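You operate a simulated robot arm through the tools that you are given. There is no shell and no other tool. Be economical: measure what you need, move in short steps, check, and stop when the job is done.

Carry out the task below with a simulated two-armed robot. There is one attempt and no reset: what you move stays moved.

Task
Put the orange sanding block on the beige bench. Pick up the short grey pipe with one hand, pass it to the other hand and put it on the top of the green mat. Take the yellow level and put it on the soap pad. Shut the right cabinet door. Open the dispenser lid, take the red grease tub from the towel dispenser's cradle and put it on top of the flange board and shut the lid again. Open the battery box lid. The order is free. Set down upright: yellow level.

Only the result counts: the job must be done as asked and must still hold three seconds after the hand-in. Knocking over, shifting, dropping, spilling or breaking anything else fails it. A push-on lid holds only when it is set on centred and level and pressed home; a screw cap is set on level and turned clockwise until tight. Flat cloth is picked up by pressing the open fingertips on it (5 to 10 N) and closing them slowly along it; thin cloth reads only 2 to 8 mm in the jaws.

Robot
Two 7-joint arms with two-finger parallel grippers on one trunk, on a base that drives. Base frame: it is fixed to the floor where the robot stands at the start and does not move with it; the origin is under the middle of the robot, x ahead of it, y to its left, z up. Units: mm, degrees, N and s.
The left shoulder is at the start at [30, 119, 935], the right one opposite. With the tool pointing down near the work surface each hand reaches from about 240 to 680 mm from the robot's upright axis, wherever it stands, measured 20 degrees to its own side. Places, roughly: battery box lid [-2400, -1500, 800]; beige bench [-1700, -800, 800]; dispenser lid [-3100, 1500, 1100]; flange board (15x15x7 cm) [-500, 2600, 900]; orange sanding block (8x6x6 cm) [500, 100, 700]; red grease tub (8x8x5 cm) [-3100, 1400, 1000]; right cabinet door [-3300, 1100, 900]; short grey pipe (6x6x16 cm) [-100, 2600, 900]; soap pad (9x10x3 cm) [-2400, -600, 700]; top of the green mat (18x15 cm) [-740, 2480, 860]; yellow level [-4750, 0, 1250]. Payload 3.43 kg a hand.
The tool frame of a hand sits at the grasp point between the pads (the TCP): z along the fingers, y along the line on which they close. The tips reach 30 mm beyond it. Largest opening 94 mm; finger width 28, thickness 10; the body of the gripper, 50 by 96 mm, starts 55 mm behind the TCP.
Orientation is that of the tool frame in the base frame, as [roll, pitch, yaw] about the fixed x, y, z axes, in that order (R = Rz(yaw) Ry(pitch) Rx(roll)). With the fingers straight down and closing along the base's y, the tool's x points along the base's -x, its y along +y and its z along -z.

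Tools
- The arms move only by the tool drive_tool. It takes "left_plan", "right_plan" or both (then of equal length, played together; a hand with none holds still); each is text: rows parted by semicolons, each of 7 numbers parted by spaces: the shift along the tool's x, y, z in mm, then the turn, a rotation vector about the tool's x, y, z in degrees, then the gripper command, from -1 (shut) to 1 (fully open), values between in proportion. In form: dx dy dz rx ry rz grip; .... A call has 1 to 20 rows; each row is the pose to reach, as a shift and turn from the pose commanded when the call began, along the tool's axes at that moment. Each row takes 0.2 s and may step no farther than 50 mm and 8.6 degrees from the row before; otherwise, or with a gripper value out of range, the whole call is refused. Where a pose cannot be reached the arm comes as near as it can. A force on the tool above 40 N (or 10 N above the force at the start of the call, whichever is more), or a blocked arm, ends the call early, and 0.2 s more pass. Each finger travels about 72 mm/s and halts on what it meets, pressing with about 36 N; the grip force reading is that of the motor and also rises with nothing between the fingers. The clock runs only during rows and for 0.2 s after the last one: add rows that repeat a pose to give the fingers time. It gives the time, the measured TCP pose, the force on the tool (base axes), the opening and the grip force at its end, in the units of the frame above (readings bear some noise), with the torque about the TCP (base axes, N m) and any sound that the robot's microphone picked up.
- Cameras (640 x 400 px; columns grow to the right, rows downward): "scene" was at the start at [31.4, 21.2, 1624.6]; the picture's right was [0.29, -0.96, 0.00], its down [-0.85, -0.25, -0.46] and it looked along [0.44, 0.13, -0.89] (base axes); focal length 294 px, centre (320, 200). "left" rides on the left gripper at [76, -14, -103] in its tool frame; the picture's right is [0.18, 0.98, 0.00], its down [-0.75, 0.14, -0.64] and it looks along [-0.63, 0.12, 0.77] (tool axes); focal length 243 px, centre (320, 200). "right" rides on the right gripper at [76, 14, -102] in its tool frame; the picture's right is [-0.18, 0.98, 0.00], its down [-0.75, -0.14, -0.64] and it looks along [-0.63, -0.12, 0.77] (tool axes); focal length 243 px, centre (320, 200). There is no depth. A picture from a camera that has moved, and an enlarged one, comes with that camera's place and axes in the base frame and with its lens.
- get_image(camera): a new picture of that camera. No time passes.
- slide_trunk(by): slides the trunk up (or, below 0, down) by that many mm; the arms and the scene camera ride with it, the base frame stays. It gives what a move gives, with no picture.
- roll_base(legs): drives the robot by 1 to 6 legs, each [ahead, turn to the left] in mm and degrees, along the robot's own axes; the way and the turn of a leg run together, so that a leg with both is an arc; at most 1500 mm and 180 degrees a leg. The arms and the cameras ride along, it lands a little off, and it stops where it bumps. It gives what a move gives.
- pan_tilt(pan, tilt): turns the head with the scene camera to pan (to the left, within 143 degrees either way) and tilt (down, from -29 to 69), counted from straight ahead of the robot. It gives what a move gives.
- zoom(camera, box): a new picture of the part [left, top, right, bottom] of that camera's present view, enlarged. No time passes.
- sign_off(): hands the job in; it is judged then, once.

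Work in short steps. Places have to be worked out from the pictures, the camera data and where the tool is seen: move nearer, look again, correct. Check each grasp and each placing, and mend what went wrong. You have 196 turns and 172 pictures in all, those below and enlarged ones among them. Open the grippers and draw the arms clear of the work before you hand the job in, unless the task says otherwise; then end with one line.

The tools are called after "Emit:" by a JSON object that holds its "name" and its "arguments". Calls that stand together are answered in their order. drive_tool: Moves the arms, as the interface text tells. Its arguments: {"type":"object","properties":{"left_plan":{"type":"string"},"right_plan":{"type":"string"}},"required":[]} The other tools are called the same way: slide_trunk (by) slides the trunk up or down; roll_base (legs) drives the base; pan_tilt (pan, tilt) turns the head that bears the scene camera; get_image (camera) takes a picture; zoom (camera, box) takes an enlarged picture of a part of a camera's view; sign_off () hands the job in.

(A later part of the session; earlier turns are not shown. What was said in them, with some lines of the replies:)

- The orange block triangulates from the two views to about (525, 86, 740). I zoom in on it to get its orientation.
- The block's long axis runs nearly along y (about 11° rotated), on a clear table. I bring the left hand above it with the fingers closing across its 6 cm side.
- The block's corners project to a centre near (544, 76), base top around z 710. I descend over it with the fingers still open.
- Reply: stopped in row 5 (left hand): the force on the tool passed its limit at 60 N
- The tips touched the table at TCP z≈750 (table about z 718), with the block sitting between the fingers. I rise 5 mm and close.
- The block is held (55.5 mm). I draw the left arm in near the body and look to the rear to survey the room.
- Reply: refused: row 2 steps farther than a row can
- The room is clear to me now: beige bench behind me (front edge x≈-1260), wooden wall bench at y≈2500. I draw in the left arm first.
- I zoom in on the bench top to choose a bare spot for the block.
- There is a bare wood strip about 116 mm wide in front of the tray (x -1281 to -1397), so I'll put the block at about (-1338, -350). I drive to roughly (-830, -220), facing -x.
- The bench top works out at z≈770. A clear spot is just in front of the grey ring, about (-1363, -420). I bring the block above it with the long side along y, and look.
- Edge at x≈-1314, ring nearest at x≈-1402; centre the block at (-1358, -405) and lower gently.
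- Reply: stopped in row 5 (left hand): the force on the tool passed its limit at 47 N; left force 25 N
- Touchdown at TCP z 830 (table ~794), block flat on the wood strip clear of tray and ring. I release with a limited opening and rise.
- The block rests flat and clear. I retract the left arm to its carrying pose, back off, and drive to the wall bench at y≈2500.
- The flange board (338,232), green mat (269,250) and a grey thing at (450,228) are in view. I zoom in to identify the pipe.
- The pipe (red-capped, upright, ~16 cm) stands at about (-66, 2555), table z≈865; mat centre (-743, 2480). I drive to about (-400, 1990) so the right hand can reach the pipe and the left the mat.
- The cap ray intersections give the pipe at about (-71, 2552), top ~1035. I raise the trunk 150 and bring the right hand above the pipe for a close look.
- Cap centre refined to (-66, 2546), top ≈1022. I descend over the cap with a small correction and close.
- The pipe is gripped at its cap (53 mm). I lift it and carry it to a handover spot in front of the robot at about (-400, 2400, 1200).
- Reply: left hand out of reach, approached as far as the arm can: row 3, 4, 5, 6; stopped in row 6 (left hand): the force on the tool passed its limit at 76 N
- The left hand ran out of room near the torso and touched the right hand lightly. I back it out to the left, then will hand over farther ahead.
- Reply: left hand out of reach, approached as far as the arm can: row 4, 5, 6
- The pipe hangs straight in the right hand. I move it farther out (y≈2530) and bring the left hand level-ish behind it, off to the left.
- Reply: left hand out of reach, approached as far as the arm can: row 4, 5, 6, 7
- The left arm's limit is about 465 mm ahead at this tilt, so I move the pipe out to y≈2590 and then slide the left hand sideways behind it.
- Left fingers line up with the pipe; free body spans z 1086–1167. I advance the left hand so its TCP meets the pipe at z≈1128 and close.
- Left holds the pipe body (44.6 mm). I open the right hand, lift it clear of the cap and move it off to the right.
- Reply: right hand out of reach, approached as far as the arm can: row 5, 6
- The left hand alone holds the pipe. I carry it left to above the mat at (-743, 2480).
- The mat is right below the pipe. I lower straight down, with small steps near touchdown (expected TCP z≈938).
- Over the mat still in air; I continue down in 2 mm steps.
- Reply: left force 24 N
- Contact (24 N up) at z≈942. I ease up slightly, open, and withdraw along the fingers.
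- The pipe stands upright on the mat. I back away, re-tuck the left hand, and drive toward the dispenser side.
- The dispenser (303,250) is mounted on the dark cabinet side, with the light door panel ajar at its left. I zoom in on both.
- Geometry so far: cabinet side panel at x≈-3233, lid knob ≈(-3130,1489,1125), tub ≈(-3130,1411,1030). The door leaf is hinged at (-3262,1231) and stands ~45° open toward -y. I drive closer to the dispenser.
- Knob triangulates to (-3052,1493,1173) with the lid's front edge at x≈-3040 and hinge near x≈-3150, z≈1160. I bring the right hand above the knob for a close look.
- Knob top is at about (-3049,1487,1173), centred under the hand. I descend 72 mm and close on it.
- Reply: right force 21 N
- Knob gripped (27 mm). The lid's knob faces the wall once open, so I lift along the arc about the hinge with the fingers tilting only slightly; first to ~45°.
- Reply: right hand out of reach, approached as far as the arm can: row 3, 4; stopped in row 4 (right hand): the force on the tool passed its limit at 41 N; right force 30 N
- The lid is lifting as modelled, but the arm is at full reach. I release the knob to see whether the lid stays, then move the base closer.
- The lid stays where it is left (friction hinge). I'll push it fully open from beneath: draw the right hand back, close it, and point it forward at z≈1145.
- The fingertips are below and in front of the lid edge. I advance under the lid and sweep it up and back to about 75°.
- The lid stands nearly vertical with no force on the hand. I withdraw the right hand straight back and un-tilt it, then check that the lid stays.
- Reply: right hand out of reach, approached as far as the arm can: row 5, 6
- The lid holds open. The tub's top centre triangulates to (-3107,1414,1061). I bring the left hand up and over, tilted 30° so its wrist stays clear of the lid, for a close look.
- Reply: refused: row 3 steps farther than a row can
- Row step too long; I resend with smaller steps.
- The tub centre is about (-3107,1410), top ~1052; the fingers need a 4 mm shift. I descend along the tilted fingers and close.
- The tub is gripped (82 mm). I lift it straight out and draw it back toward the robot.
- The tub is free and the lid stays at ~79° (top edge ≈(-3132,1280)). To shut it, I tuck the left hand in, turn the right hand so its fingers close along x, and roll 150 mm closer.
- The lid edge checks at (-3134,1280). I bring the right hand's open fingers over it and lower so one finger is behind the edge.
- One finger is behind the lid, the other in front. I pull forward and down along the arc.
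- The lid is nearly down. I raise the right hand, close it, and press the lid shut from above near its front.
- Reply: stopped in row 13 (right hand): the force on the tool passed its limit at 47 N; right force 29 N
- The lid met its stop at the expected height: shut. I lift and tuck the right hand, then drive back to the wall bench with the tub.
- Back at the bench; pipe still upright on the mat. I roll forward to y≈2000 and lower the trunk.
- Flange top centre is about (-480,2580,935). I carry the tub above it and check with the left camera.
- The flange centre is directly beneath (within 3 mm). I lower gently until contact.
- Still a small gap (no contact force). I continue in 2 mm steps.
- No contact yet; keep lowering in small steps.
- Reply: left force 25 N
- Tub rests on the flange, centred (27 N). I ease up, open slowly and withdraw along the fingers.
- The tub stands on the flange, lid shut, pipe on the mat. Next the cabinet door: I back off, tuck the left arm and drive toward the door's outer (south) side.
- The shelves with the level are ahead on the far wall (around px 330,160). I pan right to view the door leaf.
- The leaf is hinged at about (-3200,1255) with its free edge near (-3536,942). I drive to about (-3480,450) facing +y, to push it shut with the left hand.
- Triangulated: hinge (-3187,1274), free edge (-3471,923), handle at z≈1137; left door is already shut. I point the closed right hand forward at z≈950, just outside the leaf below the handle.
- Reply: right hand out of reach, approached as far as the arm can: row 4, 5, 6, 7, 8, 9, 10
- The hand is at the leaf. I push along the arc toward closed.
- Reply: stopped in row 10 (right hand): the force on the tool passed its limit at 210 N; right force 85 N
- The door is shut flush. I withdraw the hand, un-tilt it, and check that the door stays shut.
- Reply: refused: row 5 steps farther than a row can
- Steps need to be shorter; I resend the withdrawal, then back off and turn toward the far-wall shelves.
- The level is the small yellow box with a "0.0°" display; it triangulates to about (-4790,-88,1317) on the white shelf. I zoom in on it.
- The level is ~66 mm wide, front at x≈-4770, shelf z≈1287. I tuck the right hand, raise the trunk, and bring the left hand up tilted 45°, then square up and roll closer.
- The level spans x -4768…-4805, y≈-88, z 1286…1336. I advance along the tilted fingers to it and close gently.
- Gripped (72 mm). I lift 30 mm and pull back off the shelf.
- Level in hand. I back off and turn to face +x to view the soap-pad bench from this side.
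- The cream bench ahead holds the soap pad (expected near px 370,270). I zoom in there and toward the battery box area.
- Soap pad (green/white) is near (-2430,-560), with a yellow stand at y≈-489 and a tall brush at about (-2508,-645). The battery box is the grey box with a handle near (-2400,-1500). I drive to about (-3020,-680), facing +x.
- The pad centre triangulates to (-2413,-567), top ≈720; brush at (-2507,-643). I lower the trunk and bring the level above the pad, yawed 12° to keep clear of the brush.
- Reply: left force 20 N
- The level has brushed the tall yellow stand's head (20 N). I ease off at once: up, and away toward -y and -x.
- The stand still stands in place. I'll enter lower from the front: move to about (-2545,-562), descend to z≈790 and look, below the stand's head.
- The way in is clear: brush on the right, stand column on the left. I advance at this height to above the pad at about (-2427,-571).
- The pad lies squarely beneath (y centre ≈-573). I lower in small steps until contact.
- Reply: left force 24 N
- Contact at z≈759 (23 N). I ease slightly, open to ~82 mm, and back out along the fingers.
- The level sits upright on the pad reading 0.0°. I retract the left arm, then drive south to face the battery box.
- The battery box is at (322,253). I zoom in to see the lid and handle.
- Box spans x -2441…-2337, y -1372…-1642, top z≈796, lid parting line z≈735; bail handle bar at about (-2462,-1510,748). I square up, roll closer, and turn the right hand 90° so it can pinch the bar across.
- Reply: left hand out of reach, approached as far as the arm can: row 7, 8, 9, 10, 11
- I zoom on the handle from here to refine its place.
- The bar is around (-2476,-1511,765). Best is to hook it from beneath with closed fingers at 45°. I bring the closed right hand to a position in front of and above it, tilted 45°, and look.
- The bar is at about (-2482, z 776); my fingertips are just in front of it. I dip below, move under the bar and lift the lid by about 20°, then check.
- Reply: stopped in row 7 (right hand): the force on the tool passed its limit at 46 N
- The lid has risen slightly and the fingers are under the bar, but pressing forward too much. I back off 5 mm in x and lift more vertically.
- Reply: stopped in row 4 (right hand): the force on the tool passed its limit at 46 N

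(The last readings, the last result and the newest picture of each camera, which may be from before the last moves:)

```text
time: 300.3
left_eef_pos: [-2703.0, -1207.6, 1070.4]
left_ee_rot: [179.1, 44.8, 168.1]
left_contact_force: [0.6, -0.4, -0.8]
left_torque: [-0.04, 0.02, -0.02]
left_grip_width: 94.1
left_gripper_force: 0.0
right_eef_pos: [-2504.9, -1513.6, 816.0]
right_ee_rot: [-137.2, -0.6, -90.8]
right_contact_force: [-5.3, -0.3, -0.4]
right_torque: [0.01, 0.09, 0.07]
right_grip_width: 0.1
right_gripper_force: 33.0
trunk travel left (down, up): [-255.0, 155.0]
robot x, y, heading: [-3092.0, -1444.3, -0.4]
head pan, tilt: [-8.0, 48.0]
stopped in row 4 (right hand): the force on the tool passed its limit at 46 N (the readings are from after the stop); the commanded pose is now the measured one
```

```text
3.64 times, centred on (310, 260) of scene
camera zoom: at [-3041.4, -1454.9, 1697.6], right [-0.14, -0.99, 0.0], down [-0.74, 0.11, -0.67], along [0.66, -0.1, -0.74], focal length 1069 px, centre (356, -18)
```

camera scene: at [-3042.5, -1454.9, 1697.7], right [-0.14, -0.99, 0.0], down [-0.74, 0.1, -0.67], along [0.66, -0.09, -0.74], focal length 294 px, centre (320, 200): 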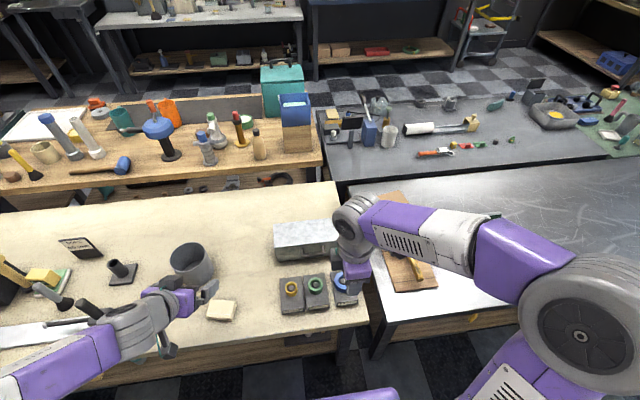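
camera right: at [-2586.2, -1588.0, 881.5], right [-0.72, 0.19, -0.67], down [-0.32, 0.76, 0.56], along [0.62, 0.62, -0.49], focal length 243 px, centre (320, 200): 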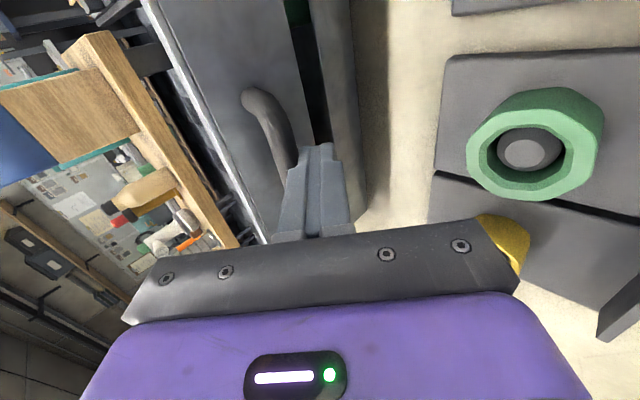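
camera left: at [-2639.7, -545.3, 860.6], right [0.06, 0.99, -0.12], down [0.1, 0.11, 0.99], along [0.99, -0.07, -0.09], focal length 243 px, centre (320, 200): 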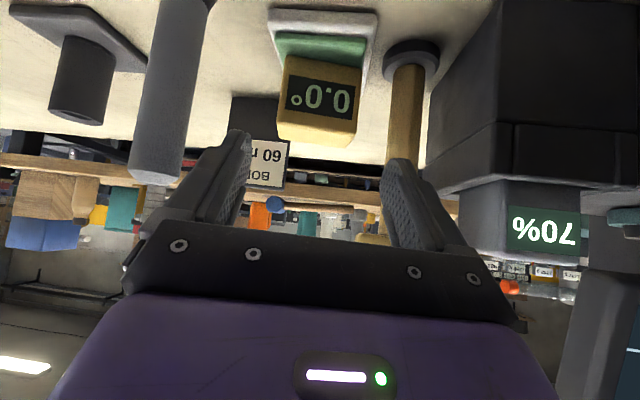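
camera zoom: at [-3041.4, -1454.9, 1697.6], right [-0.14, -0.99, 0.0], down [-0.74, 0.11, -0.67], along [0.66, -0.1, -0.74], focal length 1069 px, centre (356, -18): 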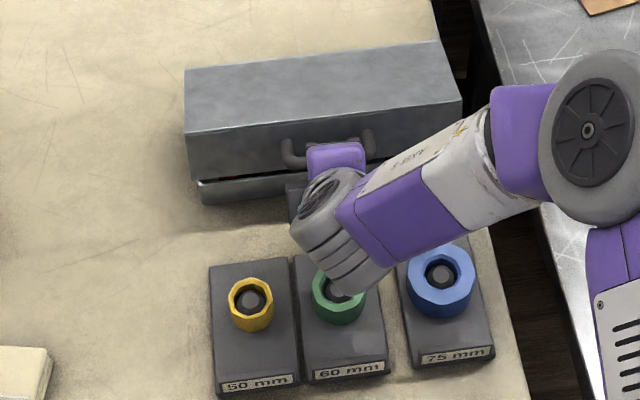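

The lid is opening (~15°). I repeat: back off a little, then lift further.

Emit:
{"name": "drive_tool", "arguments": {"right_plan": "0 3 -7 0 0 0 -1; 0 -4 -13 0 0 0 -1; 0 -12 -18 0 0 0 -1; 0 -20 -22 0 0 0 -1; 0 -29 -25 0 0 0 -1; 0 -38 -28 0 0 0 -1"}}

Emit:
{"name": "get_image", "arguments": {"camera": "right"}}

```text
time: 301.7
left_eef_pos: [-2704.4, -1206.7, 1071.2]
left_ee_rot: [179.0, 44.9, 168.0]
left_contact_force: [-0.6, 0.0, -0.4]
left_torque: [-0.01, -0.01, -0.01]
left_grip_width: 94.1
left_gripper_force: 0.1
right_eef_pos: [-2496.7, -1513.2, 864.2]
right_ee_rot: [-136.9, -0.5, -91.0]
right_contact_force: [-3.5, -0.7, 0.9]
right_torque: [-0.02, 0.04, 0.05]
right_grip_width: 0.3
right_gripper_force: 32.8
trunk travel left (down, up): [-255.0, 155.0]
robot x, y, heading: [-3095.3, -1449.2, -0.1]
head pan, tilt: [-8.0, 48.0]
```

```text
56 pictures are left
camera right: at [-2577.7, -1587.4, 929.5], right [-0.71, 0.19, -0.67], down [-0.32, 0.76, 0.56], along [0.62, 0.62, -0.48], focal length 243 px, centre (320, 200)
```

right: 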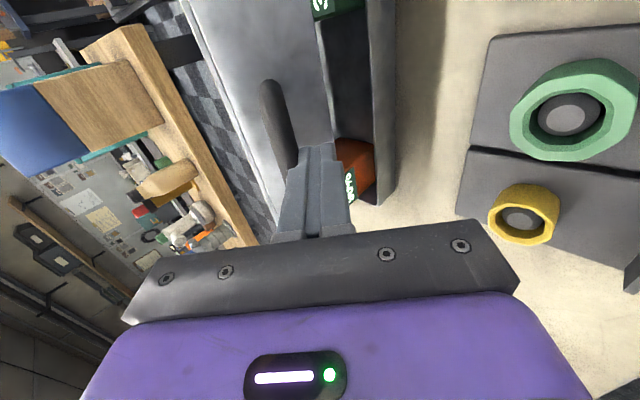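

Opening smoothly. I continue along the arc, now curving back.

Emit:
{"name": "drive_tool", "arguments": {"right_plan": "0 -14 -6 0 0 0 -1; 0 -29 -10.5 0 0 0 -1; 0 -45 -12 0 0 0 -1; 0 -61 -12 0 0 0 -1; 0 -77 -9 0 0 0 -1; 0 -92 -5.5 0 0 0 -1"}}

Emit:
{"name": "get_image", "arguments": {"camera": "scene"}}

```text
time: 303.1
left_eef_pos: [-2704.0, -1207.1, 1071.1]
left_ee_rot: [179.0, 44.9, 168.1]
left_contact_force: [0.0, 0.6, 0.1]
left_torque: [0.0, 0.03, 0.0]
left_grip_width: 94.1
left_gripper_force: 0.0
right_eef_pos: [-2435.1, -1514.6, 929.5]
right_ee_rot: [-137.0, -0.6, -91.0]
right_contact_force: [-0.6, 0.6, 0.0]
right_torque: [0.04, -0.03, 0.01]
right_grip_width: 0.0
right_gripper_force: 33.2
trunk travel left (down, up): [-255.0, 155.0]
robot x, y, heading: [-3092.3, -1445.5, -0.2]
head pan, tilt: [-8.0, 48.0]
```

```text
55 pictures are left
camera scene: at [-3043.6, -1454.9, 1697.7], right [-0.14, -0.99, 0.0], down [-0.74, 0.11, -0.67], along [0.66, -0.1, -0.74], focal length 294 px, centre (320, 200)
```

scene: 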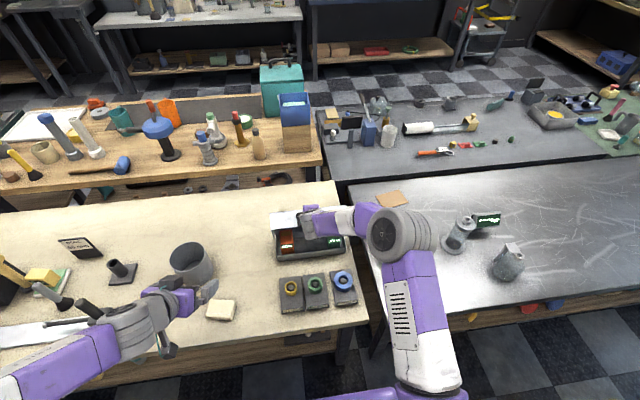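

The box is open; I zoom to gauge the lid angle.

Emit:
{"name": "zoom", "arguments": {"camera": "scene", "box": [250, 185, 370, 285]}}

Emit:
{"name": "get_image", "arguments": {"camera": "right"}}

```text
4.00 times, centred on (310, 235) of scene
camera zoom: at [-3043.6, -1454.9, 1697.7], right [-0.14, -0.99, 0.0], down [-0.74, 0.11, -0.67], along [0.66, -0.1, -0.74], focal length 1176 px, centre (360, 60)
```

zoom: 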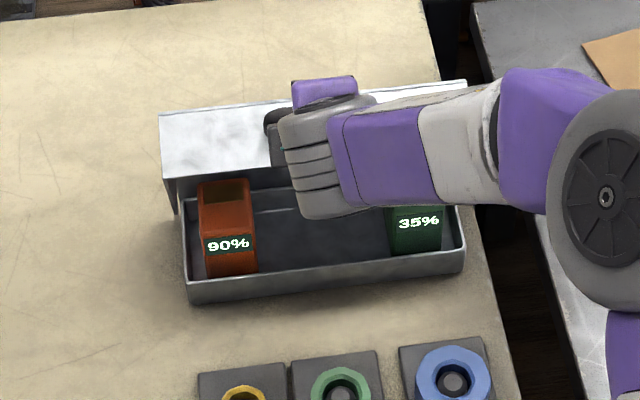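

```text
53 pictures are left
camera right: at [-2516.2, -1589.2, 995.1], right [-0.72, 0.19, -0.67], down [-0.32, 0.76, 0.56], along [0.62, 0.62, -0.49], focal length 243 px, centre (320, 200)
```

right: 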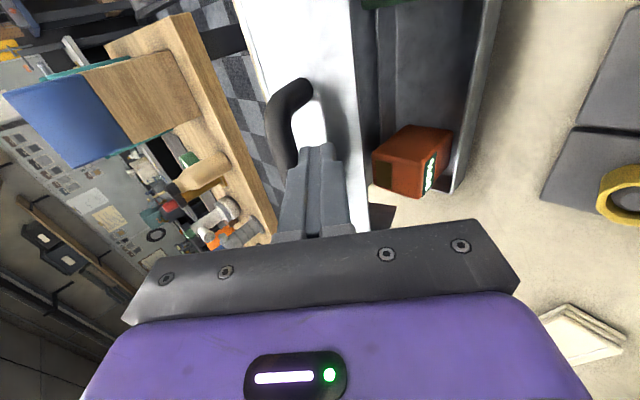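

The lid stands at roughly 70° and stays by itself. I push it a bit further back to be well open.

Emit:
{"name": "drive_tool", "arguments": {"right_plan": "0 -9 5 0 0 0 -1; 0 -17 11 0 0 0 -1; 0 -25 17 0 0 0 -1; 0 -32 24 0 0 0 -1; 0 -38 31 0 0 0 -1; 0 -43 38.6 0 0 0 -1; 0 -47 47 0 0 0 -1; 0 -50 55 0 0 0 -1"}}

Emit:
{"name": "zoom", "arguments": {"camera": "scene", "box": [250, 185, 370, 285]}}

```text
time: 304.5
left_eef_pos: [-2702.7, -1207.7, 1071.3]
left_ee_rot: [178.9, 44.9, 168.1]
left_contact_force: [-0.1, 0.0, 0.1]
left_torque: [-0.02, 0.0, 0.0]
left_grip_width: 94.0
left_gripper_force: 0.0
right_eef_pos: [-2369.8, -1513.3, 945.0]
right_ee_rot: [-135.6, -0.1, -90.9]
right_contact_force: [0.5, 0.7, 15.6]
right_torque: [-0.02, -0.17, -0.01]
right_grip_width: 0.0
right_gripper_force: 32.9
trunk travel left (down, up): [-255.0, 155.0]
robot x, y, heading: [-3092.7, -1446.3, -0.1]
head pan, tilt: [-8.0, 48.0]
stopped in row 7 (right hand): the force on the tool passed its limit at 41 N (the readings are from after the stop); the commanded pose is now the measured one
```

```text
4.00 times, centred on (310, 235) of scene
camera zoom: at [-3043.3, -1455.3, 1697.5], right [-0.14, -0.99, 0.0], down [-0.74, 0.11, -0.67], along [0.66, -0.09, -0.74], focal length 1176 px, centre (360, 60)
```

zoom: 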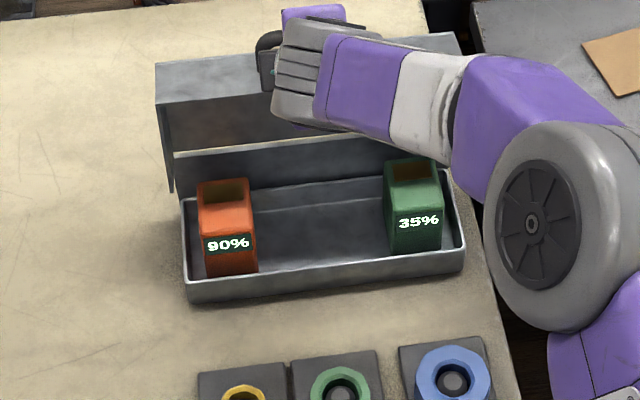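

The lid is now fully open (past vertical). I withdraw the hand back along the fingers and check that it stays.

Emit:
{"name": "drive_tool", "arguments": {"right_plan": "0 3 -12 0 0 0 -1; 0 5 -30 0 0 0 -1; 0 5 -65 0 0 0 -1; 0 5 -105 0 0 0 -1; 0 5 -145 0 0 0 -1; 0 5 -185 0 0 0 -1; 0 5 -225 0 0 0 -1; 0 5 -265 0 0 0 0"}}

Emit:
{"name": "get_image", "arguments": {"camera": "scene"}}

Emit:
{"name": "zoom", "arguments": {"camera": "scene", "box": [250, 185, 370, 285]}}

```text
time: 306.3
left_eef_pos: [-2706.2, -1206.8, 1071.6]
left_ee_rot: [178.9, 44.9, 168.1]
left_contact_force: [-0.2, 0.6, -0.5]
left_torque: [-0.01, 0.0, 0.03]
left_grip_width: 94.1
left_gripper_force: 0.0
right_eef_pos: [-2564.1, -1509.0, 1129.7]
right_ee_rot: [-136.0, -0.2, -90.9]
right_contact_force: [-0.6, -0.4, -1.0]
right_torque: [0.01, -0.02, -0.03]
right_grip_width: 47.2
right_gripper_force: 0.0
trunk travel left (down, up): [-255.0, 155.0]
robot x, y, heading: [-3090.4, -1444.5, -0.0]
head pan, tilt: [-8.0, 48.0]
```

```text
51 pictures are left
camera scene: at [-3045.2, -1455.5, 1697.7], right [-0.14, -0.99, 0.0], down [-0.73, 0.11, -0.67], along [0.66, -0.09, -0.74], focal length 294 px, centre (320, 200)
```

scene: 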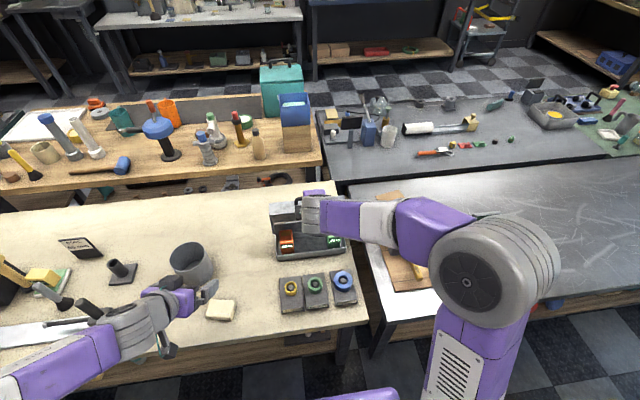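

```text
4.00 times, centred on (310, 235) of scene
camera zoom: at [-3045.2, -1455.5, 1697.7], right [-0.14, -0.99, 0.0], down [-0.73, 0.11, -0.67], along [0.66, -0.09, -0.74], focal length 1176 px, centre (360, 60)
```

zoom: 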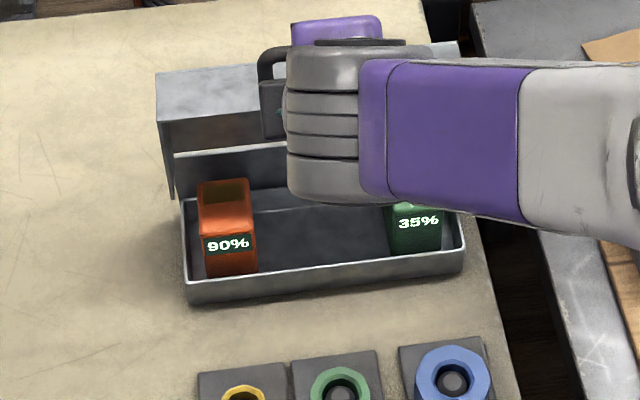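

The battery box lid stays open and the box hasn't moved. I back the base away, open both grippers and take a last look.

Emit:
{"name": "roll_base", "arguments": {"legs": [[-400, 0]]}}

Emit:
{"name": "drive_tool", "arguments": {"left_plan": "0 0 0 0 0 0 1; 0 0 0 0 0 0 1; 0 0 0 0 0 0 1; 0 0 0 0 0 0 1", "right_plan": "0 0 0 0 0 0 1; 0 0 0 0 0 0 1; 0 0 0 0 0 0 1; 0 0 0 0 0 0 1"}}

Emit:
{"name": "pan_tilt", "arguments": {"pan": 20, "tilt": 30}}

Emit:
{"name": "get_image", "arguments": {"camera": "scene"}}

Emit:
{"name": "zoom", "arguments": {"camera": "scene", "box": [240, 170, 480, 310]}}

```text
time: 308.8
left_eef_pos: [-3099.8, -1203.4, 1069.8]
left_ee_rot: [178.9, 44.8, 168.7]
left_contact_force: [-0.7, -0.3, 0.5]
left_torque: [0.03, -0.01, 0.03]
left_grip_width: 93.9
left_gripper_force: 0.0
right_eef_pos: [-2956.2, -1505.6, 1129.6]
right_ee_rot: [-136.1, -0.4, -90.2]
right_contact_force: [0.3, -0.1, -0.2]
right_torque: [-0.01, 0.0, 0.0]
right_grip_width: 47.1
right_gripper_force: 0.1
trunk travel left (down, up): [-255.0, 155.0]
robot x, y, heading: [-3487.3, -1445.0, 0.4]
head pan, tilt: [-8.0, 48.0]
```

```text
time: 309.8
left_eef_pos: [-3099.2, -1203.7, 1071.8]
left_ee_rot: [179.0, 45.0, 168.8]
left_contact_force: [-1.0, 0.5, 0.3]
left_torque: [0.0, 0.0, 0.01]
left_grip_width: 94.1
left_gripper_force: 0.0
right_eef_pos: [-2955.0, -1505.4, 1128.5]
right_ee_rot: [-136.1, -0.3, -90.2]
right_contact_force: [0.7, 1.1, 0.0]
right_torque: [-0.01, -0.01, -0.02]
right_grip_width: 94.0
right_gripper_force: 0.2
trunk travel left (down, up): [-255.0, 155.0]
robot x, y, heading: [-3485.7, -1451.6, 0.5]
head pan, tilt: [-8.0, 48.0]
```

```text
time: 310.7
left_eef_pos: [-3098.0, -1204.8, 1071.3]
left_ee_rot: [178.9, 44.9, 168.7]
left_contact_force: [0.2, -0.1, -0.4]
left_torque: [0.0, 0.0, -0.02]
left_grip_width: 94.0
left_gripper_force: 0.0
right_eef_pos: [-2955.1, -1505.3, 1129.3]
right_ee_rot: [-136.1, -0.3, -90.2]
right_contact_force: [-0.3, 0.4, 0.4]
right_torque: [-0.02, 0.01, 0.03]
right_grip_width: 93.7
right_gripper_force: 0.1
trunk travel left (down, up): [-255.0, 155.0]
robot x, y, heading: [-3486.9, -1446.6, 0.6]
head pan, tilt: [20.0, 30.0]
```

```text
49 pictures are left
camera scene: at [-3429.3, -1413.9, 1724.4], right [0.35, -0.94, 0.0], down [-0.47, -0.17, -0.87], along [0.81, 0.3, -0.5], focal length 294 px, centre (320, 200)
```

scene: 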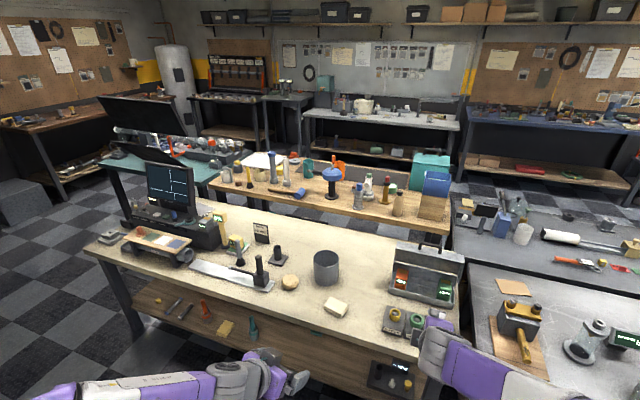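

```text
2.67 times, centred on (360, 240) of scene
camera zoom: at [-3429.3, -1413.9, 1724.4], right [0.35, -0.94, 0.0], down [-0.47, -0.17, -0.87], along [0.81, 0.3, -0.5], focal length 784 px, centre (213, 93)
```

zoom: 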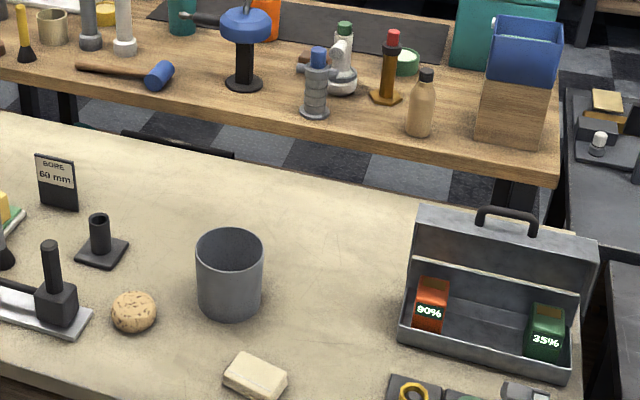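

Every item checks out in the last views: the battery lid is open, the level is on the pad, and both arms are clear with open grippers. I hand the job in.

Emit:
{"name": "sign_off", "arguments": {}}

```text
The job is handed in.
```

I handed the job in with all six parts done: the block is on the beige bench, the pipe on the green mat after a hand-to-hand pass, and the level upright on the soap pad. The right cabinet door is shut, the tub sits on the flange board with the dispenser lid shut, and the battery box lid is open. While being carried, the level brushed the yellow stand beside the soap pad; the stand stayed upright and I measured no shift beyond a few millimetres.
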